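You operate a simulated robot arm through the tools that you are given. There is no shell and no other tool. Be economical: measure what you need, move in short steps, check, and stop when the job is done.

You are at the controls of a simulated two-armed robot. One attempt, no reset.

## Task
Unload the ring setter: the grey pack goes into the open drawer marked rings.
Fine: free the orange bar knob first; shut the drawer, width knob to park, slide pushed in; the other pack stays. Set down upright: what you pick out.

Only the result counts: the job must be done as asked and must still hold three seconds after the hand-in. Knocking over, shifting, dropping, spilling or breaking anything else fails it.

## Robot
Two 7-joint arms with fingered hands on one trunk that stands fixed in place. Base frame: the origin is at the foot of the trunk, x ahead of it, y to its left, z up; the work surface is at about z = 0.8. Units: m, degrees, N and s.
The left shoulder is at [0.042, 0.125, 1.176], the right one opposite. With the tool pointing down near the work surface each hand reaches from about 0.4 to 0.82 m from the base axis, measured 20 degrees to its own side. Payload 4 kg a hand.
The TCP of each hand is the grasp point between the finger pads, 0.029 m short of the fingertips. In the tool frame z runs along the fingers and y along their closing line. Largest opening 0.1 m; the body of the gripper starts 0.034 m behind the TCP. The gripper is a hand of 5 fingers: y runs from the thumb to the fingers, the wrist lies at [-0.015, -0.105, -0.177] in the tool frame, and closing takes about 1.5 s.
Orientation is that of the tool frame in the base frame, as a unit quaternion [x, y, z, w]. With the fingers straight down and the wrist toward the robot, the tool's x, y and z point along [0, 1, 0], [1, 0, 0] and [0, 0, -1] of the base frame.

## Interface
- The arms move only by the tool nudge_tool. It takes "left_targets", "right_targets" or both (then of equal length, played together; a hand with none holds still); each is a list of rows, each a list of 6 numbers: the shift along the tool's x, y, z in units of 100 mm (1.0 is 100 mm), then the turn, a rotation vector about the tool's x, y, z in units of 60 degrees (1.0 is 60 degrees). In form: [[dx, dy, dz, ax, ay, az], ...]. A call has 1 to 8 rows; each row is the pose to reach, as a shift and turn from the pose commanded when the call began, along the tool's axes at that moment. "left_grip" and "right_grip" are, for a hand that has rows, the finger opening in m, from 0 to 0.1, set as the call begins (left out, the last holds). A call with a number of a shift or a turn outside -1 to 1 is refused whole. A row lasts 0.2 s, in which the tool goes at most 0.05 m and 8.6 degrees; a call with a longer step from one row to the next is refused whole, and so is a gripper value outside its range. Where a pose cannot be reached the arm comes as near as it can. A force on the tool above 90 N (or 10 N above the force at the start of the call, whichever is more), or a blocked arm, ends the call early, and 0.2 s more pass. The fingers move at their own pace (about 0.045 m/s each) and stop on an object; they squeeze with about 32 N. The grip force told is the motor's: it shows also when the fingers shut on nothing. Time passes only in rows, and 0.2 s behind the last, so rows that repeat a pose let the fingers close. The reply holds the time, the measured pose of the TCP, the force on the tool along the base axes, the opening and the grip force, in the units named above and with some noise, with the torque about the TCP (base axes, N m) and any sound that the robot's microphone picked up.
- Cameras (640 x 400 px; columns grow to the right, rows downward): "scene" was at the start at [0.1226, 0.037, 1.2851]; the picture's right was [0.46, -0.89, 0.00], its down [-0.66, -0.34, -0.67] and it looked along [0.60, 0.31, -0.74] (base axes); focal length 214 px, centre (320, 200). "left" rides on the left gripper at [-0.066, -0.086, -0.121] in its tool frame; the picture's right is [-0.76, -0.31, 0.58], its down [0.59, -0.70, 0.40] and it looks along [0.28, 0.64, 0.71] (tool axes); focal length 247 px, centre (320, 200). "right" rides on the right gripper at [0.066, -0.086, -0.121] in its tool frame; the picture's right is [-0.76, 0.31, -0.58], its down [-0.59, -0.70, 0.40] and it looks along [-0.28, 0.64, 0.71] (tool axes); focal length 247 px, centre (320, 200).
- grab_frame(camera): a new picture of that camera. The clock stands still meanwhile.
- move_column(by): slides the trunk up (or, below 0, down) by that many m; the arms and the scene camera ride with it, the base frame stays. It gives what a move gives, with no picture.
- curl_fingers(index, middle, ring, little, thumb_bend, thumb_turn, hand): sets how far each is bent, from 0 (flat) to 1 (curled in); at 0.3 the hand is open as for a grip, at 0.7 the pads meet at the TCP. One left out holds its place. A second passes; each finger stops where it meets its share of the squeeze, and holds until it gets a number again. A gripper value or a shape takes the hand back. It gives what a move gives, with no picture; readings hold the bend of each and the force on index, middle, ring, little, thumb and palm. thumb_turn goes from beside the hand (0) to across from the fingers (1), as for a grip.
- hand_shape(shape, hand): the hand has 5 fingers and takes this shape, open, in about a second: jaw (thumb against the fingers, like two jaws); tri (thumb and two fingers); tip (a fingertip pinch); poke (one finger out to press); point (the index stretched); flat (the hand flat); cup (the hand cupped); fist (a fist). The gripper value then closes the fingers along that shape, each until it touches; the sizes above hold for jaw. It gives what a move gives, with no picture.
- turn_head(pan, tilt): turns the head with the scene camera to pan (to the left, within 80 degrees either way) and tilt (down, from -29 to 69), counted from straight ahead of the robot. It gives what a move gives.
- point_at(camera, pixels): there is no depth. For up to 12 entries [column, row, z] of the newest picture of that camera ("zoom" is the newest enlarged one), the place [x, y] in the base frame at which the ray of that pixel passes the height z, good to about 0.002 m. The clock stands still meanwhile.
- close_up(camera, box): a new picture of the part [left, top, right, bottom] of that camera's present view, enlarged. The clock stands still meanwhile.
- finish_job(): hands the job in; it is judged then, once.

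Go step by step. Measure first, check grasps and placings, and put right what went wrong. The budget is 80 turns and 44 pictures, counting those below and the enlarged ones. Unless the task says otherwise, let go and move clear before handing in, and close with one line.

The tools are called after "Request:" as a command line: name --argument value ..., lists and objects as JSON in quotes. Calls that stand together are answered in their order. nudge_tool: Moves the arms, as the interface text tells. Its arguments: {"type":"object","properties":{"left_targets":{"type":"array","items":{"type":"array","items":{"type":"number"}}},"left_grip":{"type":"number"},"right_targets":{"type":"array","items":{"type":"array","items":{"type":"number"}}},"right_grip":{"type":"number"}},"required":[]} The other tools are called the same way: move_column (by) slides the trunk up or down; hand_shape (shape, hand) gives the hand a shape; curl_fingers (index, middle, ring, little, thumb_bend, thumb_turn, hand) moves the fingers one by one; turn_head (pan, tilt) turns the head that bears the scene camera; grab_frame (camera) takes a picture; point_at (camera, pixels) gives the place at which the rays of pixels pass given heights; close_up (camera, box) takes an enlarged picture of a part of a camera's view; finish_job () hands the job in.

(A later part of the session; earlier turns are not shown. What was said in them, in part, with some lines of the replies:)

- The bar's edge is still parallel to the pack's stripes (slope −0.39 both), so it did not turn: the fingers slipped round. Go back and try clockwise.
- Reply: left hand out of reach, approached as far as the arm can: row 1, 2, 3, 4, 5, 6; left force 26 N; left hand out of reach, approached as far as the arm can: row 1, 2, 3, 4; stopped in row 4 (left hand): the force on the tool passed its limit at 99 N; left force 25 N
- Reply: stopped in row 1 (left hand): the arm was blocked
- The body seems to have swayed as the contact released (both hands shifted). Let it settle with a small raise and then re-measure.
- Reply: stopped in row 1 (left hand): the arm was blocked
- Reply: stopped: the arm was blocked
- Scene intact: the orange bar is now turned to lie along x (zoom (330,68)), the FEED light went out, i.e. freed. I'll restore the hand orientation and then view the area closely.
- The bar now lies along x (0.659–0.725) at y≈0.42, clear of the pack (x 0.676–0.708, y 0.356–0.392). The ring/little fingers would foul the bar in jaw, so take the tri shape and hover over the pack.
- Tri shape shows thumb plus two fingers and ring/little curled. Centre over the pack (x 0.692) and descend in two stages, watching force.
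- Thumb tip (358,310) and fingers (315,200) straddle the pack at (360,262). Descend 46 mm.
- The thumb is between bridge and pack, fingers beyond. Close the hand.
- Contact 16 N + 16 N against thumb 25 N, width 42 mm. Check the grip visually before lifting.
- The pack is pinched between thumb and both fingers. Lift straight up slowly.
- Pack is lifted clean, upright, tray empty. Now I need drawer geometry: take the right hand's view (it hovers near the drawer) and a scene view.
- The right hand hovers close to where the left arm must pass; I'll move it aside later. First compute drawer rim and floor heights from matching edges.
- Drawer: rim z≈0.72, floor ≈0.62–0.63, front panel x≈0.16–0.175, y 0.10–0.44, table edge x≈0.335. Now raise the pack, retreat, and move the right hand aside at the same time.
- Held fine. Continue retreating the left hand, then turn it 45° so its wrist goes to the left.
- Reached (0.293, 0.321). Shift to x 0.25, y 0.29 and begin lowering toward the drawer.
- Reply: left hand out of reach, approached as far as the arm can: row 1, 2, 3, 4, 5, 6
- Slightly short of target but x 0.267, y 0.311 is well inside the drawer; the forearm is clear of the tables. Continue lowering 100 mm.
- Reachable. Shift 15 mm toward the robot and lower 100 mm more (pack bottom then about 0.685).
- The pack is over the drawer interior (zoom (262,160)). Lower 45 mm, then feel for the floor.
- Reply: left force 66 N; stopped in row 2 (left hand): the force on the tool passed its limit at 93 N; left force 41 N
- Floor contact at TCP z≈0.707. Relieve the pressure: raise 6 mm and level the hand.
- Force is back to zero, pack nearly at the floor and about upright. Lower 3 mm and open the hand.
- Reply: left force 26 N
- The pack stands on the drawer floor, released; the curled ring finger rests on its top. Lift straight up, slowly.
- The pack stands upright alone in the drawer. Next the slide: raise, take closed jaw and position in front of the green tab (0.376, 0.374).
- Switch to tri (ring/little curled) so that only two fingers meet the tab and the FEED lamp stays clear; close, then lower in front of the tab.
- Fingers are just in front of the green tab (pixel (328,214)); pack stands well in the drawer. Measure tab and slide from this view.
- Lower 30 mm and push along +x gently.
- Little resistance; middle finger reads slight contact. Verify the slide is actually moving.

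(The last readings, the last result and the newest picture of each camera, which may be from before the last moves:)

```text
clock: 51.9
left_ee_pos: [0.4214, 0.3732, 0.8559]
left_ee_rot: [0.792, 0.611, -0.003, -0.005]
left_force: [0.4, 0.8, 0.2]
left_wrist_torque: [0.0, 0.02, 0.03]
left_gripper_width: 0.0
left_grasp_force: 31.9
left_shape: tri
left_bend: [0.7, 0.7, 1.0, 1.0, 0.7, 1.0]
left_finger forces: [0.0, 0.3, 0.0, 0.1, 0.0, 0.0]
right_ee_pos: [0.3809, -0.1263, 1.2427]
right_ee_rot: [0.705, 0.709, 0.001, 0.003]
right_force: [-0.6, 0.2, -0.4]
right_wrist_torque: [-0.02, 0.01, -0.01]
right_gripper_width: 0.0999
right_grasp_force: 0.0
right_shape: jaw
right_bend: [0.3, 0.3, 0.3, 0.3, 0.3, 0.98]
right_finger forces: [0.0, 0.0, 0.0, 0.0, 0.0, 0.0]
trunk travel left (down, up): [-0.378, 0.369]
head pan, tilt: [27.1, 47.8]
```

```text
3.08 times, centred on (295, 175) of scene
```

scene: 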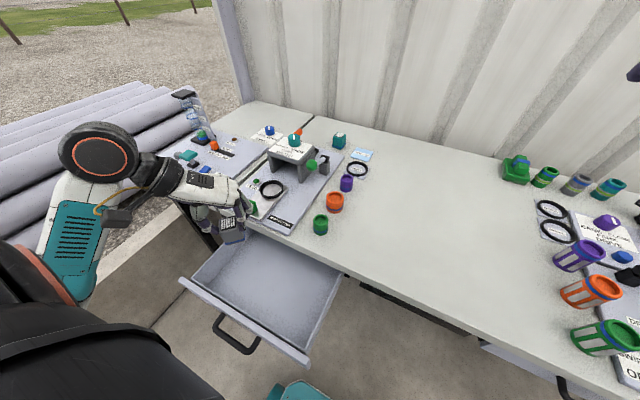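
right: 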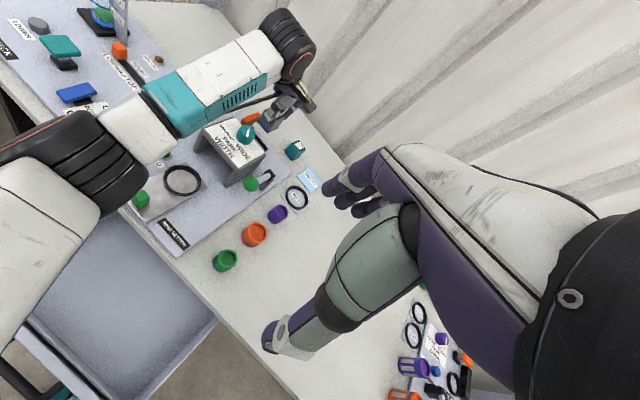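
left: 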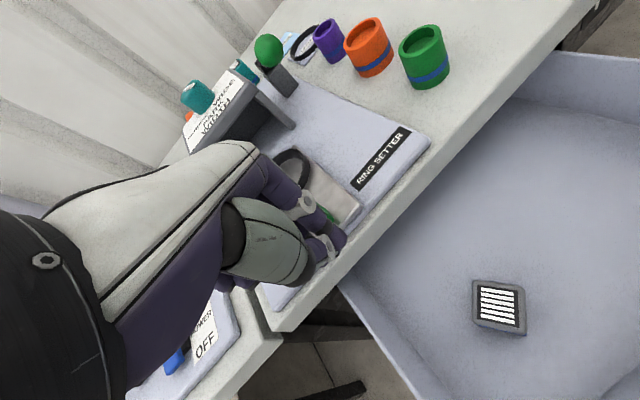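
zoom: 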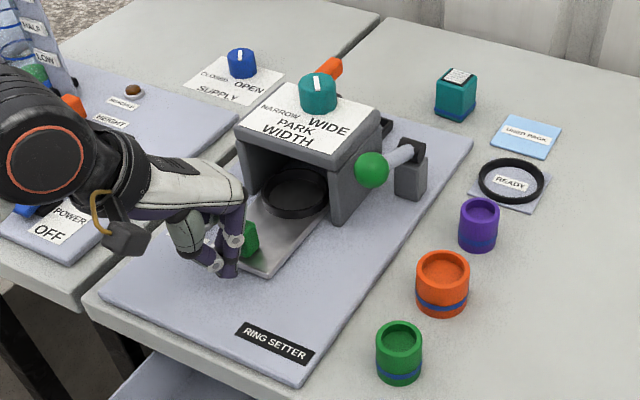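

The slide with its ring moves in under the bridge. Continue pushing until it stops.

Request:
nudge_tool --left_targets '[[0.025, 0.1, 0, 0, 0, 0], [0.05, 0.2, 0, 0, 0, 0], [0.075, 0.3, 0, 0, 0, 0], [0.1, 0.36, 0, 0, 0, 0]]'

Request:
nudge_tool --left_targets '[[0.013, 0.05, 0, 0, 0, 0], [0.026, 0.1, 0, 0, 0, 0], [0.039, 0.15, 0, 0, 0, 0]]'

```text
clock: 52.9
left_ee_pos: [0.4509, 0.3713, 0.8575]
left_ee_rot: [0.793, 0.61, -0.004, -0.006]
left_force: [-48.8, -1.5, 14.6]
left_wrist_torque: [0.17, -0.27, 0.31]
left_gripper_width: 0.0
left_grasp_force: 32.0
left_shape: tri
left_bend: [0.7, 0.7, 1.0, 1.0, 0.7, 1.0]
left_finger forces: [0.0, 48.7, 0.0, 0.0, 0.0, 0.1]
right_ee_pos: [0.3747, -0.1251, 1.2441]
right_ee_rot: [0.706, 0.708, 0.003, 0.005]
right_force: [-0.8, -0.1, 0.1]
right_wrist_torque: [0.01, 0.0, -0.03]
right_gripper_width: 0.0997
right_grasp_force: 0.0
right_shape: jaw
right_bend: [0.3, 0.3, 0.3, 0.3, 0.3, 0.98]
right_finger forces: [0.0, 0.0, 0.0, 0.0, 0.1, 0.0]
trunk travel left (down, up): [-0.378, 0.369]
head pan, tilt: [27.1, 47.8]
```

```text
clock: 53.6
left_ee_pos: [0.4659, 0.3709, 0.858]
left_ee_rot: [0.793, 0.61, -0.005, -0.008]
left_force: [-68.0, -2.0, 31.3]
left_wrist_torque: [0.06, 0.35, -0.02]
left_gripper_width: 0.0
left_grasp_force: 31.8
left_shape: tri
left_bend: [0.7, 0.7, 1.0, 1.0, 0.7, 1.0]
left_finger forces: [26.0, 0.1, 0.0, 0.0, 61.1, 0.0]
right_ee_pos: [0.3715, -0.128, 1.2456]
right_ee_rot: [0.706, 0.708, 0.004, 0.006]
right_force: [0.2, -0.6, 0.4]
right_wrist_torque: [0.02, -0.03, 0.04]
right_gripper_width: 0.0999
right_grasp_force: 0.0
right_shape: jaw
right_bend: [0.3, 0.3, 0.3, 0.3, 0.3, 0.98]
right_finger forces: [0.0, 0.0, 0.0, 0.0, 0.0, 0.1]
trunk travel left (down, up): [-0.378, 0.369]
head pan, tilt: [27.1, 47.8]
```

Hard stop reached (49 N, then fingers began slipping round the tab). Back off and lift.

Request:
nudge_tool --left_targets '[[-0.04, -0.15, 0, 0, 0, 0], [-0.1, -0.4, 0, 0, 0, 0], [-0.1, -0.4, -0.3, 0, 0, 0], [-0.1, -0.4, -0.7, 0, 0, 0], [-0.1, -0.4, -1, 0, 0, 0], [-0.1, -0.4, -1, 0, 0, 0]]'

```text
clock: 55.0
left_ee_pos: [0.4357, 0.3713, 0.9547]
left_ee_rot: [0.792, 0.61, -0.005, -0.006]
left_force: [-0.2, 0.1, 0.3]
left_wrist_torque: [-0.01, -0.02, 0.01]
left_gripper_width: 0.0001
left_grasp_force: 32.0
left_shape: tri
left_bend: [0.7, 0.7, 1.0, 1.0, 0.7, 1.0]
left_finger forces: [0.0, 0.0, 0.1, 0.0, 0.0, 0.0]
right_ee_pos: [0.3819, -0.1254, 1.2415]
right_ee_rot: [0.706, 0.708, 0.0, 0.002]
right_force: [1.2, -0.3, -0.7]
right_wrist_torque: [0.01, 0.05, -0.02]
right_gripper_width: 0.1
right_grasp_force: 0.1
right_shape: jaw
right_bend: [0.3, 0.3, 0.3, 0.3, 0.3, 0.98]
right_finger forces: [0.0, 0.0, 0.0, 0.1, 0.0, 0.1]
trunk travel left (down, up): [-0.378, 0.369]
head pan, tilt: [27.1, 47.8]
```

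Slide is in. Next the width knob: raise, open tri to 65 mm, straighten the hand and go above the knob (0.61, 0.371).

Request:
nudge_tool --left_targets '[[0, 0, -0.3, 0, 0, 0], [0, 0, -0.6, 0, 0, -0.08], [0.06, 0.23, -0.6, 0, 0, -0.16], [0.12, 0.46, -0.6, 0, 0, -0.25], [0.18, 0.69, -0.6, 0, 0, -0.25], [0.23, 0.87, -0.6, 0, 0, -0.25], [0.23, 0.87, -0.6, 0, 0, -0.25]]' --left_grip 0.065

```text
clock: 56.6
left_ee_pos: [0.5232, 0.3754, 1.0126]
left_ee_rot: [0.704, 0.71, -0.002, -0.008]
left_force: [0.1, 1.0, 0.3]
left_wrist_torque: [-0.03, 0.01, -0.02]
left_gripper_width: 0.0646
left_grasp_force: 0.0
left_shape: tri
left_bend: [0.4, 0.37, 0.99, 0.99, 0.3, 0.99]
left_finger forces: [0.0, 0.1, 0.0, 0.1, 0.0, 0.0]
right_ee_pos: [0.3813, -0.1227, 1.2421]
right_ee_rot: [0.704, 0.71, 0.001, 0.004]
right_force: [0.3, 0.9, 0.3]
right_wrist_torque: [-0.01, 0.02, 0.0]
right_gripper_width: 0.0998
right_grasp_force: 0.1
right_shape: jaw
right_bend: [0.3, 0.3, 0.3, 0.3, 0.3, 0.98]
right_finger forces: [0.0, 0.0, 0.0, 0.0, 0.1, 0.1]
trunk travel left (down, up): [-0.378, 0.369]
head pan, tilt: [27.1, 47.8]
```

Request:
nudge_tool --left_targets '[[-0.02, 0.3, 0, 0, 0, 0], [-0.04, 0.6, 0, 0, 0, 0], [-0.04, 0.88, 0, 0, 0, 0], [-0.04, 0.88, 0.25, 0, 0, 0], [-0.04, 0.88, 0.45, 0, 0, 0], [-0.04, 0.88, 0.62, 0, 0, 0], [-0.04, 0.88, 0.62, 0, 0, 0]]'

Request:
nudge_tool --left_targets '[[0, 0, 0, 0, 0, 0], [0, 0, 0, 0, 0, 0], [0, 0, 0, 0, 0, 0], [0, 0, 0, 0, 0, 0], [0, 0, 0, 0, 0, 0]]' --left_grip 0.0

```text
clock: 58.2
left_ee_pos: [0.6133, 0.3695, 0.951]
left_ee_rot: [0.706, 0.708, -0.002, -0.007]
left_force: [-0.8, 0.5, 0.2]
left_wrist_torque: [0.0, 0.01, 0.02]
left_gripper_width: 0.0648
left_grasp_force: 0.1
left_shape: tri
left_bend: [0.4, 0.37, 0.99, 0.99, 0.3, 0.99]
left_finger forces: [0.1, 0.0, 0.0, 0.0, 0.1, 0.0]
right_ee_pos: [0.381, -0.1257, 1.2413]
right_ee_rot: [0.706, 0.708, 0.001, 0.003]
right_force: [0.7, 0.0, 0.3]
right_wrist_torque: [-0.02, 0.0, -0.01]
right_gripper_width: 0.1002
right_grasp_force: 0.2
right_shape: jaw
right_bend: [0.3, 0.3, 0.3, 0.3, 0.3, 0.98]
right_finger forces: [0.1, 0.1, 0.0, 0.1, 0.0, 0.0]
trunk travel left (down, up): [-0.378, 0.369]
head pan, tilt: [27.1, 47.8]
```

```text
clock: 59.5
left_ee_pos: [0.6136, 0.3684, 0.9524]
left_ee_rot: [0.706, 0.709, -0.003, -0.006]
left_force: [-0.4, -2.0, 0.9]
left_wrist_torque: [-0.02, 0.12, 0.01]
left_gripper_width: 0.0264
left_grasp_force: 32.2
left_shape: tri
left_bend: [0.64, 0.55, 1.0, 1.0, 0.43, 1.0]
left_finger forces: [11.5, 14.7, 0.1, 0.0, 26.2, 0.0]
right_ee_pos: [0.379, -0.126, 1.2426]
right_ee_rot: [0.706, 0.708, 0.001, 0.002]
right_force: [-0.8, 0.0, 0.6]
right_wrist_torque: [-0.03, -0.06, 0.01]
right_gripper_width: 0.0998
right_grasp_force: 0.0
right_shape: jaw
right_bend: [0.3, 0.3, 0.3, 0.3, 0.3, 0.98]
right_finger forces: [0.0, 0.1, 0.0, 0.0, 0.0, 0.0]
trunk travel left (down, up): [-0.378, 0.369]
head pan, tilt: [27.1, 47.8]
```

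The knob is held by all three digits. Turn clockwise (tool +z) 37° toward PARK.

Request:
nudge_tool --left_targets '[[0, 0, 0, 0, 0, 0.1], [0, 0, 0, 0, 0, 0.2], [0, 0, 0, 0, 0, 0.3], [0, 0, 0, 0, 0, 0.4], [0, 0, 0, 0, 0, 0.5], [0, 0, 0, 0, 0, 0.62], [0, 0, 0, 0, 0, 0.62]]'

```text
clock: 61.0
left_ee_pos: [0.6112, 0.3678, 0.9511]
left_ee_rot: [0.895, 0.445, -0.004, -0.005]
left_force: [-7.7, -0.5, 1.4]
left_wrist_torque: [0.05, 0.33, 0.01]
left_gripper_width: 0.0265
left_grasp_force: 32.3
left_shape: tri
left_bend: [0.64, 0.57, 1.0, 1.0, 0.42, 0.97]
left_finger forces: [12.2, 12.2, 0.1, 0.0, 28.5, 0.0]
right_ee_pos: [0.3805, -0.1246, 1.2417]
right_ee_rot: [0.706, 0.709, 0.001, 0.003]
right_force: [0.0, 0.5, 0.2]
right_wrist_torque: [0.0, -0.03, 0.0]
right_gripper_width: 0.0998
right_grasp_force: 0.0
right_shape: jaw
right_bend: [0.3, 0.3, 0.3, 0.3, 0.3, 0.98]
right_finger forces: [0.0, 0.1, 0.0, 0.0, 0.0, 0.0]
trunk travel left (down, up): [-0.378, 0.369]
head pan, tilt: [27.1, 47.8]
```

Turned. Open, lift off and return the hand to the earlier viewing pose.

Request:
nudge_tool --left_targets '[[0, 0, 0, 0, 0, 0], [0, 0, 0, 0, 0, 0], [0, 0, 0, 0, 0, 0], [0, 0, -0.2, 0, 0, 0], [0, 0, -0.5, 0, 0, 0], [0, 0, -0.9, 0, 0, 0], [0, 0, -1, 0, 0, 0]]' --left_grip 0.065

Request:
nudge_tool --left_targets '[[0, -0.1, 0, 0, 0, -0.1], [0, -0.3, 0, 0, 0, -0.2], [0, -0.5, 0, 0, 0, -0.3], [0, -0.75, 0, 0, 0, -0.4], [0, -1.0, -0.3, 0, 0, -0.5], [0, -1.0, -0.3, 0, 0, -0.62], [0, -1.0, -0.3, 0, 0, -0.62]]'

Request:
close_up --camera "left" --box '[340, 110, 600, 290]'

```text
clock: 62.6
left_ee_pos: [0.6132, 0.3684, 1.0506]
left_ee_rot: [0.895, 0.446, -0.004, -0.005]
left_force: [-0.4, -0.8, 0.4]
left_wrist_torque: [-0.04, -0.02, -0.01]
left_gripper_width: 0.0648
left_grasp_force: 0.1
left_shape: tri
left_bend: [0.4, 0.37, 0.99, 0.99, 0.3, 0.99]
left_finger forces: [0.0, 0.0, 0.1, 0.1, 0.0, 0.0]
right_ee_pos: [0.3807, -0.1262, 1.2429]
right_ee_rot: [0.706, 0.708, 0.001, 0.004]
right_force: [0.7, 0.5, -0.6]
right_wrist_torque: [-0.01, -0.03, 0.0]
right_gripper_width: 0.0997
right_grasp_force: 0.0
right_shape: jaw
right_bend: [0.3, 0.3, 0.3, 0.3, 0.3, 0.98]
right_finger forces: [0.1, 0.0, 0.0, 0.1, 0.0, 0.1]
trunk travel left (down, up): [-0.378, 0.369]
head pan, tilt: [27.1, 47.8]
```

```text
clock: 64.2
left_ee_pos: [0.5346, 0.4279, 1.0817]
left_ee_rot: [0.705, 0.709, -0.004, -0.006]
left_force: [-0.7, 0.4, -1.4]
left_wrist_torque: [0.03, -0.01, 0.03]
left_gripper_width: 0.0646
left_grasp_force: 0.0
left_shape: tri
left_bend: [0.4, 0.37, 0.99, 0.99, 0.3, 0.99]
left_finger forces: [0.0, 0.0, 0.1, 0.0, 0.0, 0.0]
right_ee_pos: [0.3803, -0.1251, 1.2416]
right_ee_rot: [0.706, 0.709, 0.0, 0.002]
right_force: [0.4, -0.3, -1.1]
right_wrist_torque: [-0.01, 0.02, 0.01]
right_gripper_width: 0.1
right_grasp_force: 0.0
right_shape: jaw
right_bend: [0.3, 0.3, 0.3, 0.3, 0.3, 0.98]
right_finger forces: [0.0, 0.0, 0.1, 0.0, 0.0, 0.0]
trunk travel left (down, up): [-0.378, 0.369]
head pan, tilt: [27.1, 47.8]
```

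```text
2.22 times, centred on (470, 200) of left
```

zoom: 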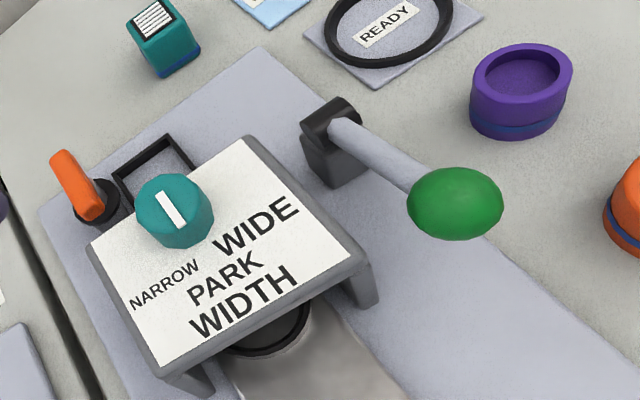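

Request:
point_at --camera "zoom" --pixels '[[160, 194, 0.933], [181, 226, 0.933], [170, 200, 0.93], [225, 275, 0.902], [164, 285, 0.902], [255, 222, 0.902], [265, 330, 0.83], [265, 355, 0.825], [320, 300, 0.82], [136, 205, 0.93], [214, 207, 0.92]]'

```text
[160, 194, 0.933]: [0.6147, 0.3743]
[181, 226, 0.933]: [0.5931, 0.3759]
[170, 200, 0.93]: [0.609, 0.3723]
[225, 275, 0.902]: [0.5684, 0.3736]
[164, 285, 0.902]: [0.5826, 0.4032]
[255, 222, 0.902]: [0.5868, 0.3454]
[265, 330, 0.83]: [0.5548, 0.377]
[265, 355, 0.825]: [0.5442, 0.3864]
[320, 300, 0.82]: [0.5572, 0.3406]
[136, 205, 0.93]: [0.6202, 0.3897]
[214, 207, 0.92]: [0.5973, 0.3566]
```

Pointer now aims at PARK within ~4°, the ring sits under the bridge (slide at its stop). Now the drawer: bring the left hand round to its front at (0.09, 0.41), closed tri, via the proven path.

Request:
nudge_tool --left_targets '[[-0.07, -0.25, 0, 0, 0, 0.1], [-0.15, -0.5, 0, 0, 0, 0.2], [-0.22, -0.75, 0, 0, 0, 0.3], [-0.3, -1, 0, 0, 0, 0.4], [-0.3, -1, 0, 0, 0, 0.5], [-0.3, -1, 0, 0, 0, 0.5]]' --left_grip 0.0

Request:
nudge_tool --left_targets '[[-0.2, -0.2, 0, 0, 0, 0.06], [-0.4, -0.4, 0, 0, 0, 0.12], [-0.6, -0.6, 0, 0, 0, 0.18], [-0.81, -0.8, 0, 0, 0, 0.25], [-0.81, -0.8, 0, 0, 0, 0.25]]'

```text
clock: 65.7
left_ee_pos: [0.4346, 0.3984, 1.0839]
left_ee_rot: [0.865, 0.501, -0.004, -0.005]
left_force: [0.2, 1.2, -0.3]
left_wrist_torque: [0.01, 0.02, 0.0]
left_gripper_width: 0.0
left_grasp_force: 31.6
left_shape: tri
left_bend: [0.7, 0.7, 1.0, 1.0, 0.7, 1.0]
left_finger forces: [0.1, 0.0, 0.1, 0.0, 0.1, 0.1]
right_ee_pos: [0.3808, -0.1259, 1.2421]
right_ee_rot: [0.706, 0.708, 0.001, 0.004]
right_force: [-0.3, -0.8, -0.4]
right_wrist_torque: [-0.03, 0.03, 0.02]
right_gripper_width: 0.0998
right_grasp_force: 0.1
right_shape: jaw
right_bend: [0.3, 0.3, 0.3, 0.3, 0.3, 0.98]
right_finger forces: [0.0, 0.1, 0.0, 0.0, 0.0, 0.1]
trunk travel left (down, up): [-0.378, 0.369]
head pan, tilt: [27.1, 47.8]
```

```text
clock: 66.8
left_ee_pos: [0.3234, 0.3663, 1.0834]
left_ee_rot: [0.923, 0.384, -0.004, -0.005]
left_force: [0.7, -0.8, 0.6]
left_wrist_torque: [0.01, -0.02, -0.02]
left_gripper_width: 0.0001
left_grasp_force: 32.1
left_shape: tri
left_bend: [0.7, 0.7, 1.0, 1.0, 0.7, 1.0]
left_finger forces: [0.0, 0.1, 0.0, 0.0, 0.1, 0.1]
right_ee_pos: [0.3803, -0.124, 1.2421]
right_ee_rot: [0.706, 0.709, 0.001, 0.004]
right_force: [0.3, -1.1, 0.5]
right_wrist_torque: [0.07, 0.02, -0.01]
right_gripper_width: 0.0996
right_grasp_force: 0.0
right_shape: jaw
right_bend: [0.3, 0.3, 0.3, 0.3, 0.3, 0.98]
right_finger forces: [0.0, 0.0, 0.1, 0.0, 0.1, 0.0]
trunk travel left (down, up): [-0.378, 0.369]
head pan, tilt: [27.1, 47.8]
```

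Request:
nudge_tool --left_targets '[[-0.14, -0.25, 0.1, 0, 0, 0.06], [-0.28, -0.5, 0.3, 0, 0, 0.12], [-0.42, -0.75, 0.5, 0, 0, 0.18], [-0.57, -0.99, 0.7, 0, 0, 0.25], [-0.57, -0.99, 0.8, 0, 0, 0.25]]'

```text
clock: 68.0
left_ee_pos: [0.2135, 0.3968, 1.0051]
left_ee_rot: [0.966, 0.26, -0.005, -0.004]
left_force: [-0.2, 0.4, -0.9]
left_wrist_torque: [-0.01, 0.0, -0.01]
left_gripper_width: 0.0
left_grasp_force: 32.3
left_shape: tri
left_bend: [0.7, 0.7, 1.0, 1.0, 0.7, 1.0]
left_finger forces: [0.0, 0.1, 0.1, 0.1, 0.1, 0.0]
right_ee_pos: [0.3803, -0.1253, 1.2415]
right_ee_rot: [0.706, 0.708, 0.001, 0.003]
right_force: [-0.1, 0.0, 0.1]
right_wrist_torque: [0.0, -0.01, 0.0]
right_gripper_width: 0.1001
right_grasp_force: 0.1
right_shape: jaw
right_bend: [0.3, 0.3, 0.3, 0.3, 0.3, 0.98]
right_finger forces: [0.0, 0.0, 0.1, 0.1, 0.0, 0.0]
trunk travel left (down, up): [-0.378, 0.369]
head pan, tilt: [27.1, 47.8]
```

Request:
nudge_tool --left_targets '[[-0.17, -0.14, 0.1, 0, 0, 0.1], [-0.34, -0.29, 0.2, 0, 0, 0.2], [-0.51, -0.43, 0.3, 0, 0, 0.3], [-0.68, -0.58, 0.4, 0, 0, 0.4], [-0.85, -0.72, 0.5, 0, 0, 0.5], [-0.85, -0.72, 0.5, 0, 0, 0.5]]'

```text
clock: 69.5
left_ee_pos: [0.1023, 0.4193, 0.9574]
left_ee_rot: [1.0, 0.001, -0.006, -0.002]
left_force: [-0.3, -0.2, 0.0]
left_wrist_torque: [-0.02, -0.03, 0.02]
left_gripper_width: 0.0
left_grasp_force: 32.1
left_shape: tri
left_bend: [0.7, 0.7, 1.0, 1.0, 0.7, 1.0]
left_finger forces: [0.0, 0.0, 0.0, 0.0, 0.0, 0.1]
right_ee_pos: [0.3812, -0.1251, 1.241]
right_ee_rot: [0.706, 0.708, 0.0, 0.003]
right_force: [0.5, 0.3, -0.3]
right_wrist_torque: [0.02, 0.0, -0.01]
right_gripper_width: 0.1003
right_grasp_force: 0.0
right_shape: jaw
right_bend: [0.3, 0.3, 0.3, 0.3, 0.3, 0.98]
right_finger forces: [0.0, 0.0, 0.1, 0.1, 0.0, 0.0]
trunk travel left (down, up): [-0.378, 0.369]
head pan, tilt: [27.1, 47.8]
```

In position with the wrist to the left. Tilt the fingers 30° toward the drawer, move to x≈0.08, and lower in steps.

Request:
nudge_tool --left_targets '[[-0.05, 0.03, 0.1, 0, 0.1, 0], [-0.1, 0.06, 0.3, 0, 0.2, 0], [-0.15, 0.09, 0.5, 0, 0.3, 0], [-0.2, 0.12, 0.7, 0, 0.4, 0], [-0.25, 0.15, 1.0, 0, 0.5, 0], [-0.25, 0.15, 1.0, 0, 0.5, 0]]'

```text
clock: 70.8
left_ee_pos: [0.0763, 0.4016, 0.8574]
left_ee_rot: [0.968, 0.0, 0.253, -0.003]
left_force: [0.0, -0.4, -0.3]
left_wrist_torque: [0.01, 0.0, 0.02]
left_gripper_width: 0.0
left_grasp_force: 32.0
left_shape: tri
left_bend: [0.7, 0.7, 1.0, 1.0, 0.7, 1.0]
left_finger forces: [0.1, 0.0, 0.0, 0.1, 0.0, 0.0]
right_ee_pos: [0.3807, -0.1262, 1.242]
right_ee_rot: [0.706, 0.709, 0.0, 0.003]
right_force: [-0.8, 0.3, 0.6]
right_wrist_torque: [-0.01, 0.01, 0.03]
right_gripper_width: 0.0999
right_grasp_force: 0.1
right_shape: jaw
right_bend: [0.3, 0.3, 0.3, 0.3, 0.3, 0.98]
right_finger forces: [0.1, 0.1, 0.1, 0.1, 0.0, 0.1]
trunk travel left (down, up): [-0.378, 0.369]
head pan, tilt: [27.1, 47.8]
```

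Lower 100 mm vertically (tool axes now tilted), then 60 mm more.

Request:
nudge_tool --left_targets '[[-0.12, 0, 0.22, 0, 0, 0], [-0.25, 0, 0.44, 0, 0, 0], [-0.37, 0, 0.66, 0, 0, 0], [-0.49, 0, 0.87, 0, 0, 0], [-0.49, 0, 0.87, 0, 0, 0]]'

Request:
nudge_tool --left_targets '[[-0.1, 0, 0.17, 0, 0, 0], [-0.2, 0, 0.35, 0, 0, 0], [-0.3, 0, 0.53, 0, 0, 0], [-0.3, 0, 0.53, 0, 0, 0]]'

Request:
grab_frame --camera "scene"

```text
clock: 72.0
left_ee_pos: [0.0766, 0.4031, 0.7589]
left_ee_rot: [0.967, 0.001, 0.253, -0.003]
left_force: [0.4, -0.1, -0.7]
left_wrist_torque: [-0.04, -0.01, 0.0]
left_gripper_width: 0.0
left_grasp_force: 32.7
left_shape: tri
left_bend: [0.7, 0.7, 1.0, 1.0, 0.7, 1.0]
left_finger forces: [0.1, 0.0, 0.0, 0.1, 0.0, 0.0]
right_ee_pos: [0.38, -0.1247, 1.2423]
right_ee_rot: [0.706, 0.708, 0.001, 0.003]
right_force: [0.8, 0.5, 0.2]
right_wrist_torque: [0.0, 0.03, -0.01]
right_gripper_width: 0.0999
right_grasp_force: 0.0
right_shape: jaw
right_bend: [0.3, 0.3, 0.3, 0.3, 0.3, 0.98]
right_finger forces: [0.1, 0.1, 0.0, 0.0, 0.0, 0.0]
trunk travel left (down, up): [-0.378, 0.369]
head pan, tilt: [27.1, 47.8]
```

```text
clock: 73.0
left_ee_pos: [0.0769, 0.403, 0.6971]
left_ee_rot: [0.968, 0.002, 0.252, -0.003]
left_force: [-0.5, -0.3, -0.6]
left_wrist_torque: [-0.02, 0.01, 0.01]
left_gripper_width: 0.0001
left_grasp_force: 31.8
left_shape: tri
left_bend: [0.7, 0.7, 1.0, 1.0, 0.7, 1.0]
left_finger forces: [0.1, 0.0, 0.0, 0.0, 0.0, 0.1]
right_ee_pos: [0.3796, -0.1254, 1.2421]
right_ee_rot: [0.706, 0.708, 0.001, 0.002]
right_force: [0.1, 0.5, -0.6]
right_wrist_torque: [-0.02, -0.04, -0.01]
right_gripper_width: 0.0997
right_grasp_force: 0.0
right_shape: jaw
right_bend: [0.3, 0.3, 0.3, 0.3, 0.3, 0.98]
right_finger forces: [0.1, 0.0, 0.0, 0.0, 0.1, 0.0]
trunk travel left (down, up): [-0.378, 0.369]
head pan, tilt: [27.1, 47.8]
```

```text
1 pictures are left
```

scene: 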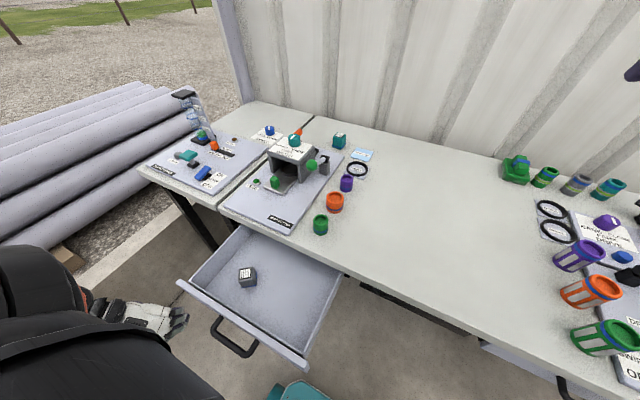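

The hand is in front of the drawer's left part (pixel (175,320)). Push slowly along +x.

Request:
nudge_tool --left_targets '[[0.09, 0, 0.05, 0, 0, 0], [0.17, 0, 0.1, 0, 0, 0], [0.26, 0, 0.15, 0, 0, 0], [0.35, 0, 0.2, 0, 0, 0], [0.44, 0, 0.245, 0, 0, 0], [0.52, 0, 0.29, 0, 0, 0], [0.61, 0, 0.34, 0, 0, 0], [0.7, 0, 0.39, 0, 0, 0]]'

Request:
nudge_tool --left_targets '[[0.09, 0, 0.05, 0, 0, 0], [0.17, 0, 0.1, 0, 0, 0], [0.26, 0, 0.15, 0, 0, 0], [0.35, 0, 0.2, 0, 0, 0], [0.44, 0, 0.245, 0, 0, 0], [0.52, 0, 0.29, 0, 0, 0]]'

```text
clock: 74.8
left_ee_pos: [0.1568, 0.4031, 0.698]
left_ee_rot: [0.967, 0.001, 0.253, -0.002]
left_force: [-0.4, -0.1, -0.1]
left_wrist_torque: [0.03, -0.01, 0.0]
left_gripper_width: 0.0
left_grasp_force: 31.6
left_shape: tri
left_bend: [0.7, 0.7, 1.0, 1.0, 0.7, 1.0]
left_finger forces: [0.1, 0.0, 0.1, 0.0, 0.1, 0.0]
right_ee_pos: [0.3803, -0.1257, 1.2423]
right_ee_rot: [0.706, 0.708, 0.001, 0.003]
right_force: [0.5, -0.1, -0.5]
right_wrist_torque: [0.0, -0.04, 0.0]
right_gripper_width: 0.0997
right_grasp_force: 0.0
right_shape: jaw
right_bend: [0.3, 0.3, 0.3, 0.3, 0.3, 0.98]
right_finger forces: [0.1, 0.0, 0.1, 0.1, 0.0, 0.0]
trunk travel left (down, up): [-0.378, 0.369]
head pan, tilt: [27.1, 47.8]
```

```text
clock: 76.2
left_ee_pos: [0.2159, 0.4038, 0.6976]
left_ee_rot: [0.967, 0.001, 0.253, -0.004]
left_force: [0.8, 1.3, 0.0]
left_wrist_torque: [0.0, 0.04, -0.05]
left_gripper_width: 0.0002
left_grasp_force: 31.8
left_shape: tri
left_bend: [0.7, 0.7, 1.0, 1.0, 0.7, 1.0]
left_finger forces: [0.0, 0.0, 0.0, 0.0, 0.0, 0.0]
right_ee_pos: [0.3809, -0.1247, 1.2422]
right_ee_rot: [0.706, 0.708, 0.001, 0.004]
right_force: [-0.9, -0.3, 0.2]
right_wrist_torque: [0.0, 0.01, 0.04]
right_gripper_width: 0.1001
right_grasp_force: 0.1
right_shape: jaw
right_bend: [0.3, 0.3, 0.3, 0.3, 0.3, 0.98]
right_finger forces: [0.0, 0.0, 0.0, 0.0, 0.1, 0.0]
trunk travel left (down, up): [-0.378, 0.369]
head pan, tilt: [27.1, 47.8]
```

Low resistance as with the slide. Continue in steps until the stop is felt.

Request:
nudge_tool --left_targets '[[0.09, 0, 0.05, 0, 0, 0], [0.17, 0, 0.1, 0, 0, 0], [0.26, 0, 0.15, 0, 0, 0], [0.35, 0, 0.2, 0, 0, 0], [0.44, 0, 0.245, 0, 0, 0], [0.52, 0, 0.29, 0, 0, 0]]'

```text
clock: 77.7
left_ee_pos: [0.2757, 0.403, 0.6971]
left_ee_rot: [0.968, 0.001, 0.252, -0.002]
left_force: [-0.7, 0.1, -0.4]
left_wrist_torque: [0.01, 0.0, 0.01]
left_gripper_width: 0.0
left_grasp_force: 31.8
left_shape: tri
left_bend: [0.7, 0.7, 1.0, 1.0, 0.7, 1.0]
left_finger forces: [0.0, 0.1, 0.0, 0.0, 0.1, 0.0]
right_ee_pos: [0.3811, -0.1244, 1.2417]
right_ee_rot: [0.706, 0.708, 0.001, 0.003]
right_force: [0.0, 0.5, 0.2]
right_wrist_torque: [-0.03, 0.0, 0.01]
right_gripper_width: 0.0998
right_grasp_force: 0.0
right_shape: jaw
right_bend: [0.3, 0.3, 0.3, 0.3, 0.3, 0.98]
right_finger forces: [0.0, 0.1, 0.0, 0.0, 0.1, 0.0]
trunk travel left (down, up): [-0.378, 0.369]
head pan, tilt: [27.1, 47.8]
```

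Request:
nudge_tool --left_targets '[[0.045, 0, 0.025, 0, 0, 0], [0.09, 0, 0.05, 0, 0, 0], [0.13, 0, 0.073, 0, 0, 0], [0.17, 0, 0.1, 0, 0, 0]]'

Request:
nudge_tool --left_targets '[[0.045, 0, 0.025, 0, 0, 0], [0.09, 0, 0.05, 0, 0, 0], [0.09, 0, 0.05, 0, 0, 0]]'

```text
clock: 78.7
left_ee_pos: [0.295, 0.4048, 0.6968]
left_ee_rot: [0.968, 0.001, 0.253, -0.002]
left_force: [-0.3, 1.2, -0.1]
left_wrist_torque: [0.0, -0.06, 0.0]
left_gripper_width: 0.0004
left_grasp_force: 31.8
left_shape: tri
left_bend: [0.7, 0.7, 1.0, 0.99, 0.7, 1.0]
left_finger forces: [0.0, 0.0, 0.0, 0.9, 0.0, 0.0]
right_ee_pos: [0.3808, -0.1253, 1.2415]
right_ee_rot: [0.706, 0.708, 0.0, 0.003]
right_force: [0.4, -0.5, 0.0]
right_wrist_torque: [0.01, -0.01, -0.03]
right_gripper_width: 0.0999
right_grasp_force: 0.1
right_shape: jaw
right_bend: [0.3, 0.3, 0.3, 0.3, 0.3, 0.98]
right_finger forces: [0.0, 0.1, 0.0, 0.0, 0.0, 0.1]
trunk travel left (down, up): [-0.378, 0.369]
head pan, tilt: [27.1, 47.8]
```

```text
clock: 79.5
left_ee_pos: [0.305, 0.4046, 0.6969]
left_ee_rot: [0.968, 0.001, 0.253, -0.003]
left_force: [-0.7, 0.3, 0.4]
left_wrist_torque: [0.02, -0.05, -0.03]
left_gripper_width: 0.0
left_grasp_force: 32.4
left_shape: tri
left_bend: [0.7, 0.7, 1.0, 0.99, 0.7, 1.0]
left_finger forces: [0.1, 0.0, 0.1, 0.9, 0.1, 0.1]
right_ee_pos: [0.3812, -0.1246, 1.2423]
right_ee_rot: [0.706, 0.708, 0.001, 0.003]
right_force: [-0.6, 0.2, 0.8]
right_wrist_torque: [-0.01, 0.0, 0.03]
right_gripper_width: 0.1
right_grasp_force: 0.0
right_shape: jaw
right_bend: [0.3, 0.3, 0.3, 0.3, 0.3, 0.98]
right_finger forces: [0.1, 0.1, 0.0, 0.0, 0.1, 0.0]
trunk travel left (down, up): [-0.378, 0.369]
head pan, tilt: [27.1, 47.8]
```

Request:
nudge_tool --left_targets '[[0.045, 0, 0.025, 0, 0, 0], [0.09, 0, 0.05, 0, 0, 0], [0.09, 0, 0.05, 0, 0, 0]]'

Request:
nudge_tool --left_targets '[[0.045, 0, 0.025, 0, 0, 0], [0.09, 0, 0.05, 0, 0, 0], [0.09, 0, 0.05, 0, 0, 0]]'

```text
clock: 80.2
left_ee_pos: [0.3158, 0.4053, 0.6974]
left_ee_rot: [0.967, 0.001, 0.254, -0.002]
left_force: [-0.6, 0.0, 0.3]
left_wrist_torque: [0.01, -0.01, -0.01]
left_gripper_width: 0.0
left_grasp_force: 32.4
left_shape: tri
left_bend: [0.7, 0.7, 1.0, 0.99, 0.7, 1.0]
left_finger forces: [0.1, 0.0, 0.0, 0.9, 0.1, 0.0]
right_ee_pos: [0.3797, -0.1261, 1.2435]
right_ee_rot: [0.706, 0.708, 0.0, 0.003]
right_force: [-0.2, -0.3, 0.5]
right_wrist_torque: [0.01, 0.0, 0.02]
right_gripper_width: 0.0998
right_grasp_force: 0.1
right_shape: jaw
right_bend: [0.3, 0.3, 0.3, 0.3, 0.3, 0.98]
right_finger forces: [0.1, 0.0, 0.0, 0.0, 0.1, 0.0]
trunk travel left (down, up): [-0.378, 0.369]
head pan, tilt: [27.1, 47.8]
```

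```text
clock: 81.0
left_ee_pos: [0.325, 0.4043, 0.6971]
left_ee_rot: [0.968, 0.002, 0.253, -0.003]
left_force: [-3.7, -0.4, -0.7]
left_wrist_torque: [0.04, -0.15, -0.08]
left_gripper_width: 0.0002
left_grasp_force: 32.6
left_shape: tri
left_bend: [0.7, 0.7, 1.0, 0.99, 0.7, 1.0]
left_finger forces: [0.0, 0.0, 0.0, 3.4, 0.0, 0.0]
right_ee_pos: [0.3801, -0.1248, 1.2417]
right_ee_rot: [0.706, 0.708, 0.0, 0.003]
right_force: [-0.3, 0.1, 0.3]
right_wrist_torque: [0.02, -0.03, -0.01]
right_gripper_width: 0.0998
right_grasp_force: 0.0
right_shape: jaw
right_bend: [0.3, 0.3, 0.3, 0.3, 0.3, 0.98]
right_finger forces: [0.0, 0.1, 0.0, 0.1, 0.1, 0.0]
trunk travel left (down, up): [-0.378, 0.369]
head pan, tilt: [27.1, 47.8]
```

Resistance starts (3.7 N). Push 4 mm more to confirm the stop.

Request:
nudge_tool --left_targets '[[0.02, 0, 0.01, 0, 0, 0], [0.04, 0, 0.022, 0, 0, 0], [0.04, 0, 0.022, 0, 0, 0]]'

```text
clock: 81.8
left_ee_pos: [0.3281, 0.4036, 0.6982]
left_ee_rot: [0.968, 0.0, 0.251, -0.002]
left_force: [-32.0, 1.9, -0.8]
left_wrist_torque: [-0.16, -2.16, -0.54]
left_gripper_width: 0.0
left_grasp_force: 32.4
left_shape: tri
left_bend: [0.7, 0.7, 1.0, 0.99, 0.7, 1.0]
left_finger forces: [0.1, 0.0, 0.1, 30.6, 0.0, 0.0]
right_ee_pos: [0.3785, -0.1255, 1.2428]
right_ee_rot: [0.706, 0.708, 0.002, 0.004]
right_force: [0.7, 0.0, 0.6]
right_wrist_torque: [0.0, 0.0, 0.01]
right_gripper_width: 0.1002
right_grasp_force: 0.0
right_shape: jaw
right_bend: [0.3, 0.3, 0.3, 0.3, 0.3, 0.98]
right_finger forces: [0.1, 0.1, 0.0, 0.1, 0.0, 0.1]
trunk travel left (down, up): [-0.378, 0.369]
head pan, tilt: [27.1, 47.8]
```

Firm stop at 32 N. Back off ~120 mm and check with the last picture.

Request:
nudge_tool --left_targets '[[-0.05, 0, -0.03, 0, 0, 0], [-0.25, 0, -0.14, 0, 0, 0], [-0.5, 0, -0.28, 0, 0, 0], [-0.75, 0, -0.42, 0, 0, 0], [-1.0, 0, -0.56, 0, 0, 0], [-1.0, 0, -0.56, 0, 0, 0]]'

Request:
nudge_tool --left_targets '[[-0.25, 0, -0.14, 0, 0, 0], [-0.5, 0, -0.28, 0, 0, 0], [-0.75, 0, -0.42, 0, 0, 0], [-1.0, 0, -0.56, 0, 0, 0], [-1.0, 0, -0.56, 0, 0, 0]]'

Request:
close_up --camera "scene" --box '[180, 120, 390, 330]'

```text
clock: 83.2
left_ee_pos: [0.2166, 0.4024, 0.6979]
left_ee_rot: [0.968, 0.001, 0.253, -0.003]
left_force: [-0.1, -0.4, 0.6]
left_wrist_torque: [0.01, 0.01, 0.01]
left_gripper_width: 0.0
left_grasp_force: 31.9
left_shape: tri
left_bend: [0.7, 0.7, 1.0, 1.0, 0.7, 1.0]
left_finger forces: [0.0, 0.0, 0.1, 0.0, 0.1, 0.0]
right_ee_pos: [0.3817, -0.1246, 1.2421]
right_ee_rot: [0.706, 0.708, 0.001, 0.003]
right_force: [-0.3, -0.2, -0.1]
right_wrist_torque: [-0.01, 0.0, -0.01]
right_gripper_width: 0.0998
right_grasp_force: 0.1
right_shape: jaw
right_bend: [0.3, 0.3, 0.3, 0.3, 0.3, 0.98]
right_finger forces: [0.0, 0.0, 0.0, 0.1, 0.0, 0.0]
trunk travel left (down, up): [-0.378, 0.369]
head pan, tilt: [27.1, 47.8]
```

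```text
clock: 84.5
left_ee_pos: [0.1012, 0.4043, 0.6971]
left_ee_rot: [0.968, 0.001, 0.252, -0.002]
left_force: [-0.2, 0.0, 0.2]
left_wrist_torque: [-0.03, 0.04, -0.01]
left_gripper_width: 0.0
left_grasp_force: 32.1
left_shape: tri
left_bend: [0.7, 0.7, 1.0, 1.0, 0.7, 1.0]
left_finger forces: [0.1, 0.0, 0.0, 0.0, 0.1, 0.0]
right_ee_pos: [0.381, -0.126, 1.2422]
right_ee_rot: [0.705, 0.709, 0.001, 0.003]
right_force: [-0.7, 0.7, 0.4]
right_wrist_torque: [0.0, 0.0, -0.01]
right_gripper_width: 0.1
right_grasp_force: 0.0
right_shape: jaw
right_bend: [0.3, 0.3, 0.3, 0.3, 0.3, 0.98]
right_finger forces: [0.0, 0.0, 0.1, 0.1, 0.1, 0.1]
trunk travel left (down, up): [-0.378, 0.369]
head pan, tilt: [27.1, 47.8]
```

```text
1.90 times, centred on (285, 225) of scene
```

zoom: 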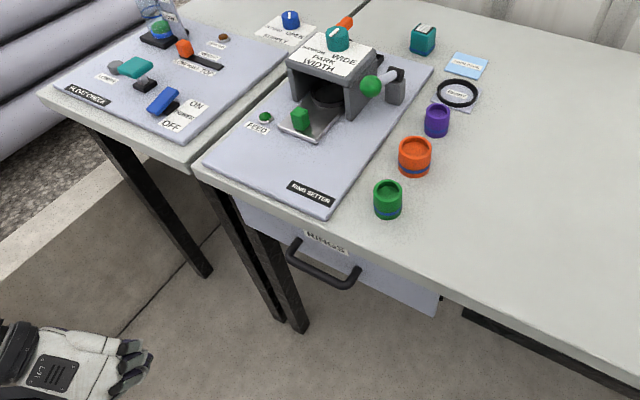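

The drawer is shut, its RINGS label at zoom (325,243). Check the panel's depth against the table edge.

Request:
point_at --camera "zoom" --pixels '[[437, 314, 0.6], [437, 314, 0.64], [437, 314, 0.68], [325, 232, 0.76], [325, 232, 0.74], [325, 228, 0.8], [325, 222, 0.8], [443, 288, 0.8], [443, 288, 0.74], [356, 285, 0.68]]'

```text
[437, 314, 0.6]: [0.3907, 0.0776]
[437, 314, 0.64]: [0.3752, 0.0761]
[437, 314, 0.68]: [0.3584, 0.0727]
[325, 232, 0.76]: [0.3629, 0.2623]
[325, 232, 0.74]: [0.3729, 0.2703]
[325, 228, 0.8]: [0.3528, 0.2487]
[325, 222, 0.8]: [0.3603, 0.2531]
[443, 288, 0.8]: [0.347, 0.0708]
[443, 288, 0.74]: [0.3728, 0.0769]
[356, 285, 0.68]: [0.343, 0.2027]
```

Panel face is recessed just under the table overhang. Check the leg position at zoom (265,250) to see whether the finger may have hit the leg or table instead of the panel.

Request:
point_at --camera "zoom" --pixels '[[240, 200, 0.76], [240, 200, 0.7], [255, 232, 0.76], [255, 232, 0.7], [300, 330, 0.2], [300, 330, 0.1], [285, 320, 0.2], [300, 330, 0.0], [285, 240, 0.7], [285, 240, 0.65], [265, 218, 0.74], [205, 275, 0.0]]'

```text
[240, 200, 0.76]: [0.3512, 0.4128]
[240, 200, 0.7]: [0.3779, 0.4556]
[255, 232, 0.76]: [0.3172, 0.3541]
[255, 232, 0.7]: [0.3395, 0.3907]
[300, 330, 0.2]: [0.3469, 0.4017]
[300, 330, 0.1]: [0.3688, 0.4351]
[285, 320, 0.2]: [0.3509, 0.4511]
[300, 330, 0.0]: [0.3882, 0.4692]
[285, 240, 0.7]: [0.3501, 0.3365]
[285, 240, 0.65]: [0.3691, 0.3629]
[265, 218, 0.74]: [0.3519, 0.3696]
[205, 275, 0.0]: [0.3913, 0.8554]
```

Panel face is near x≈0.37, close under the overhang; the last contact could have been the table edge. To be sure, tilt the fingers nearly horizontal and press the panel itself with the fingertips.

Request:
nudge_tool --left_targets '[[0.16, 0, 0.09, 0, 0.12, 0], [0.32, 0, 0.18, 0, 0.24, 0], [0.48, 0, 0.27, 0, 0.36, 0], [0.64, 0, 0.36, 0, 0.48, 0], [0.8, 0, 0.45, 0, 0.6, 0], [0.96, 0, 0.54, 0, 0.72, 0], [0.96, 0, 0.54, 0, 0.75, 0]]'

```text
clock: 86.0
left_ee_pos: [0.163, 0.3791, 0.7441]
left_ee_rot: [0.834, 0.018, 0.552, 0.014]
left_force: [-0.1, -0.3, 1.1]
left_wrist_torque: [0.07, 0.06, 0.07]
left_gripper_width: 0.0
left_grasp_force: 32.1
left_shape: tri
left_bend: [0.7, 0.7, 1.0, 1.0, 0.7, 1.0]
left_finger forces: [0.0, 0.0, 0.0, 0.0, 0.1, 0.0]
left hand out of reach, approached as far as the arm can: row 5, 6, 7
right_ee_pos: [0.3812, -0.1288, 1.2397]
right_ee_rot: [0.706, 0.708, 0.002, 0.002]
right_force: [1.2, -0.7, 0.4]
right_wrist_torque: [0.11, -0.01, 0.05]
right_gripper_width: 0.0998
right_grasp_force: 0.1
right_shape: jaw
right_bend: [0.3, 0.3, 0.3, 0.3, 0.3, 0.98]
right_finger forces: [0.0, 0.0, 0.0, 0.0, 0.0, 0.0]
trunk travel left (down, up): [-0.378, 0.369]
head pan, tilt: [27.1, 47.8]
```

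That tilt is beyond the wrist's range; ease it back to about 55° while moving forward.

Request:
nudge_tool --left_targets '[[0, 0, 0, 0, -0.1, 0], [0.03, 0, 0.1, 0, -0.2, 0], [0.07, 0, 0.25, 0, -0.33, 0], [0.13, 0, 0.48, 0, -0.33, 0], [0.13, 0, 0.48, 0, -0.33, 0]]'

```text
clock: 87.2
left_ee_pos: [0.2135, 0.3842, 0.7341]
left_ee_rot: [0.917, 0.017, 0.398, 0.018]
left_force: [0.0, 0.0, -0.8]
left_wrist_torque: [-0.02, 0.01, 0.05]
left_gripper_width: 0.0001
left_grasp_force: 31.7
left_shape: tri
left_bend: [0.7, 0.7, 1.0, 1.0, 0.7, 1.0]
left_finger forces: [0.1, 0.0, 0.0, 0.1, 0.1, 0.1]
right_ee_pos: [0.3805, -0.1259, 1.2413]
right_ee_rot: [0.706, 0.709, 0.001, 0.003]
right_force: [-0.1, -0.4, -0.5]
right_wrist_torque: [-0.02, 0.01, 0.0]
right_gripper_width: 0.0999
right_grasp_force: 0.2
right_shape: jaw
right_bend: [0.3, 0.3, 0.3, 0.3, 0.3, 0.98]
right_finger forces: [0.1, 0.1, 0.1, 0.0, 0.0, 0.0]
trunk travel left (down, up): [-0.378, 0.369]
head pan, tilt: [27.1, 47.8]
```

Tilt is now 47°. Lower 78 mm so every leading part is below the tabletop, then advance.

Request:
nudge_tool --left_targets '[[-0.2, 0, 0.18, 0, 0, 0], [-0.4, 0, 0.36, 0, 0, 0], [-0.57, 0, 0.53, 0, 0, 0], [-0.57, 0, 0.53, 0, 0, 0]]'

Request:
nudge_tool --left_targets '[[0.1, 0, 0.11, 0, 0, 0], [0.2, 0, 0.22, 0, 0, 0], [0.3, 0, 0.32, 0, 0, 0], [0.4, 0, 0.43, 0, 0, 0], [0.5, 0, 0.53, 0, 0, 0], [0.55, 0, 0.58, 0, 0, 0], [0.55, 0, 0.58, 0, 0, 0]]'

```text
clock: 88.2
left_ee_pos: [0.2143, 0.3805, 0.6559]
left_ee_rot: [0.916, 0.017, 0.4, 0.018]
left_force: [-0.4, -0.2, -0.1]
left_wrist_torque: [0.01, -0.01, -0.04]
left_gripper_width: 0.0001
left_grasp_force: 32.1
left_shape: tri
left_bend: [0.7, 0.7, 1.0, 1.0, 0.7, 1.0]
left_finger forces: [0.0, 0.0, 0.0, 0.0, 0.1, 0.1]
right_ee_pos: [0.3819, -0.1244, 1.2413]
right_ee_rot: [0.706, 0.708, 0.0, 0.003]
right_force: [-0.7, -0.2, -0.3]
right_wrist_torque: [0.01, 0.02, 0.01]
right_gripper_width: 0.0997
right_grasp_force: 0.0
right_shape: jaw
right_bend: [0.3, 0.3, 0.3, 0.3, 0.3, 0.98]
right_finger forces: [0.0, 0.0, 0.0, 0.0, 0.1, 0.1]
trunk travel left (down, up): [-0.378, 0.369]
head pan, tilt: [27.1, 47.8]
```

```text
clock: 89.8
left_ee_pos: [0.2916, 0.3796, 0.6589]
left_ee_rot: [0.916, 0.016, 0.399, 0.019]
left_force: [0.7, 0.1, 0.5]
left_wrist_torque: [0.02, 0.01, 0.02]
left_gripper_width: 0.0
left_grasp_force: 32.1
left_shape: tri
left_bend: [0.7, 0.7, 1.0, 1.0, 0.7, 1.0]
left_finger forces: [0.0, 0.0, 0.0, 0.0, 0.1, 0.0]
right_ee_pos: [0.3801, -0.1261, 1.2421]
right_ee_rot: [0.706, 0.708, 0.001, 0.002]
right_force: [-0.4, 0.0, 0.3]
right_wrist_torque: [-0.02, 0.0, -0.04]
right_gripper_width: 0.0999
right_grasp_force: 0.0
right_shape: jaw
right_bend: [0.3, 0.3, 0.3, 0.3, 0.3, 0.98]
right_finger forces: [0.1, 0.1, 0.0, 0.2, 0.1, 0.0]
trunk travel left (down, up): [-0.378, 0.369]
head pan, tilt: [27.1, 47.8]
```

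Free so far. Advance in finer steps to contact and stop.

Request:
nudge_tool --left_targets '[[0.05, 0, 0.05, 0, 0, 0], [0.1, 0, 0.11, 0, 0, 0], [0.17, 0, 0.18, 0, 0, 0], [0.17, 0, 0.18, 0, 0, 0]]'

Request:
nudge_tool --left_targets '[[0.035, 0, 0.035, 0, 0, 0], [0.07, 0, 0.07, 0, 0, 0], [0.07, 0, 0.07, 0, 0, 0]]'

```text
clock: 90.8
left_ee_pos: [0.318, 0.3802, 0.6594]
left_ee_rot: [0.916, 0.017, 0.4, 0.02]
left_force: [0.4, 0.4, 0.6]
left_wrist_torque: [0.01, 0.0, 0.02]
left_gripper_width: 0.0003
left_grasp_force: 31.6
left_shape: tri
left_bend: [0.7, 0.7, 1.0, 1.0, 0.7, 1.0]
left_finger forces: [0.0, 0.0, 0.0, 0.0, 0.0, 0.1]
right_ee_pos: [0.3804, -0.1259, 1.2424]
right_ee_rot: [0.705, 0.709, 0.0, 0.003]
right_force: [0.2, 0.2, 0.5]
right_wrist_torque: [0.01, 0.02, 0.0]
right_gripper_width: 0.0998
right_grasp_force: 0.1
right_shape: jaw
right_bend: [0.3, 0.3, 0.3, 0.3, 0.3, 0.98]
right_finger forces: [0.1, 0.0, 0.0, 0.1, 0.0, 0.0]
trunk travel left (down, up): [-0.378, 0.369]
head pan, tilt: [27.1, 47.8]
```

```text
clock: 91.7
left_ee_pos: [0.3286, 0.3804, 0.66]
left_ee_rot: [0.916, 0.017, 0.4, 0.018]
left_force: [0.8, 0.8, -0.2]
left_wrist_torque: [0.04, 0.03, -0.05]
left_gripper_width: 0.0003
left_grasp_force: 32.4
left_shape: tri
left_bend: [0.7, 0.7, 1.0, 1.0, 0.7, 1.0]
left_finger forces: [0.1, 0.0, 0.0, 0.0, 0.0, 0.0]
right_ee_pos: [0.3802, -0.1252, 1.2418]
right_ee_rot: [0.706, 0.709, 0.001, 0.003]
right_force: [0.2, -0.6, -0.3]
right_wrist_torque: [-0.02, 0.02, 0.04]
right_gripper_width: 0.0997
right_grasp_force: 0.2
right_shape: jaw
right_bend: [0.3, 0.3, 0.3, 0.3, 0.3, 0.98]
right_finger forces: [0.0, 0.0, 0.0, 0.0, 0.0, 0.0]
trunk travel left (down, up): [-0.378, 0.369]
head pan, tilt: [27.1, 47.8]
```

Request:
nudge_tool --left_targets '[[0.035, 0, 0.035, 0, 0, 0], [0.07, 0, 0.07, 0, 0, 0], [0.07, 0, 0.07, 0, 0, 0]]'

Request:
nudge_tool --left_targets '[[0.035, 0, 0.035, 0, 0, 0], [0.07, 0, 0.07, 0, 0, 0], [0.07, 0, 0.07, 0, 0, 0]]'

```text
clock: 92.5
left_ee_pos: [0.337, 0.3805, 0.6603]
left_ee_rot: [0.916, 0.016, 0.4, 0.019]
left_force: [-0.1, 0.7, -1.6]
left_wrist_torque: [-0.02, 0.01, 0.02]
left_gripper_width: 0.0
left_grasp_force: 32.3
left_shape: tri
left_bend: [0.7, 0.7, 1.0, 1.0, 0.7, 1.0]
left_finger forces: [0.0, 0.1, 0.0, 0.0, 0.1, 0.1]
right_ee_pos: [0.3808, -0.126, 1.2422]
right_ee_rot: [0.706, 0.708, 0.0, 0.003]
right_force: [0.2, 0.1, 0.6]
right_wrist_torque: [0.0, 0.0, -0.03]
right_gripper_width: 0.0998
right_grasp_force: 0.0
right_shape: jaw
right_bend: [0.3, 0.3, 0.3, 0.3, 0.3, 0.98]
right_finger forces: [0.0, 0.0, 0.1, 0.0, 0.0, 0.1]
trunk travel left (down, up): [-0.378, 0.369]
head pan, tilt: [27.1, 47.8]
```

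```text
clock: 93.2
left_ee_pos: [0.3466, 0.3816, 0.6602]
left_ee_rot: [0.917, 0.016, 0.399, 0.019]
left_force: [-0.3, -0.2, -0.1]
left_wrist_torque: [-0.01, 0.0, 0.02]
left_gripper_width: 0.0
left_grasp_force: 32.0
left_shape: tri
left_bend: [0.7, 0.7, 1.0, 1.0, 0.7, 1.0]
left_finger forces: [0.0, 0.0, 0.0, 0.0, 0.0, 0.0]
right_ee_pos: [0.3803, -0.1252, 1.241]
right_ee_rot: [0.706, 0.708, 0.001, 0.004]
right_force: [-0.4, -0.6, -0.1]
right_wrist_torque: [0.04, 0.01, 0.03]
right_gripper_width: 0.1
right_grasp_force: 0.1
right_shape: jaw
right_bend: [0.3, 0.3, 0.3, 0.3, 0.3, 0.98]
right_finger forces: [0.0, 0.0, 0.1, 0.1, 0.1, 0.0]
trunk travel left (down, up): [-0.378, 0.369]
head pan, tilt: [27.1, 47.8]
```

Request:
nudge_tool --left_targets '[[0.035, 0, 0.035, 0, 0, 0], [0.07, 0, 0.07, 0, 0, 0], [0.07, 0, 0.07, 0, 0, 0]]'

Request:
nudge_tool --left_targets '[[0.02, 0, 0.02, 0, 0, 0], [0.04, 0, 0.04, 0, 0, 0], [0.04, 0, 0.04, 0, 0, 0]]'

```text
clock: 94.0
left_ee_pos: [0.3531, 0.3814, 0.6581]
left_ee_rot: [0.918, 0.017, 0.396, 0.019]
left_force: [-22.6, 0.7, -8.6]
left_wrist_torque: [0.04, 0.27, -0.02]
left_gripper_width: 0.0
left_grasp_force: 32.2
left_shape: tri
left_bend: [0.7, 0.7, 1.0, 1.0, 0.7, 1.0]
left_finger forces: [0.0, 49.3, 0.0, 0.0, 0.1, 0.0]
right_ee_pos: [0.3805, -0.1252, 1.2409]
right_ee_rot: [0.706, 0.708, 0.001, 0.003]
right_force: [-0.1, -0.2, 0.4]
right_wrist_torque: [0.0, -0.03, -0.04]
right_gripper_width: 0.0998
right_grasp_force: 0.1
right_shape: jaw
right_bend: [0.3, 0.3, 0.3, 0.3, 0.3, 0.98]
right_finger forces: [0.0, 0.1, 0.1, 0.0, 0.0, 0.0]
trunk travel left (down, up): [-0.378, 0.369]
head pan, tilt: [27.1, 47.8]
```

```text
clock: 94.8
left_ee_pos: [0.3565, 0.3812, 0.6569]
left_ee_rot: [0.919, 0.014, 0.394, 0.019]
left_force: [-41.2, 1.7, -11.8]
left_wrist_torque: [0.01, 0.37, -0.07]
left_gripper_width: 0.0
left_grasp_force: 32.2
left_shape: tri
left_bend: [0.7, 0.7, 1.0, 1.0, 0.7, 1.0]
left_finger forces: [0.1, 68.9, 0.1, 0.1, 0.0, 0.0]
right_ee_pos: [0.3779, -0.1241, 1.2433]
right_ee_rot: [0.706, 0.708, 0.002, 0.003]
right_force: [-0.5, -0.4, 0.2]
right_wrist_torque: [0.0, 0.02, 0.01]
right_gripper_width: 0.1
right_grasp_force: 0.0
right_shape: jaw
right_bend: [0.3, 0.3, 0.3, 0.3, 0.3, 0.98]
right_finger forces: [0.0, 0.1, 0.0, 0.0, 0.1, 0.0]
trunk travel left (down, up): [-0.378, 0.369]
head pan, tilt: [27.1, 47.8]
```

The fingertip presses the panel itself (contact below the TCP) against a firm stop at 41 N: the drawer is fully shut. Back away clear.

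Request:
nudge_tool --left_targets '[[-0.05, 0, -0.05, 0, 0, 0], [-0.2, 0, -0.21, 0, 0, 0], [-0.4, 0, -0.43, 0, 0, 0], [-0.6, 0, -0.64, 0, 0, 0], [-0.8, 0, -0.85, 0, 0, 0], [-0.8, 0, -0.85, 0, 0, 0]]'

```text
clock: 96.2
left_ee_pos: [0.2459, 0.3795, 0.6629]
left_ee_rot: [0.917, 0.017, 0.399, 0.018]
left_force: [0.5, -0.2, -0.3]
left_wrist_torque: [0.03, 0.0, 0.02]
left_gripper_width: 0.0
left_grasp_force: 32.1
left_shape: tri
left_bend: [0.7, 0.7, 1.0, 1.0, 0.7, 1.0]
left_finger forces: [0.0, 0.1, 0.0, 0.0, 0.1, 0.0]
right_ee_pos: [0.3805, -0.1254, 1.2413]
right_ee_rot: [0.706, 0.708, 0.001, 0.002]
right_force: [1.0, 0.0, -0.4]
right_wrist_torque: [-0.02, 0.03, -0.02]
right_gripper_width: 0.1001
right_grasp_force: 0.0
right_shape: jaw
right_bend: [0.3, 0.3, 0.3, 0.3, 0.3, 0.98]
right_finger forces: [0.0, 0.0, 0.0, 0.0, 0.0, 0.0]
trunk travel left (down, up): [-0.378, 0.369]
head pan, tilt: [27.1, 47.8]
```

The hand is clear with no contact forces, and every item of the task is done, so I'm handing in.

Request:
finish_job

```text
The job is handed in.
```

I handed the job in with the grey pack set down upright in the RINGS drawer, the drawer shut to its stop, the bar knob freed, the width knob on PARK and the slide pushed in. The teal pack was never touched, but I had no pictures left to check the pack after the drawer closed.
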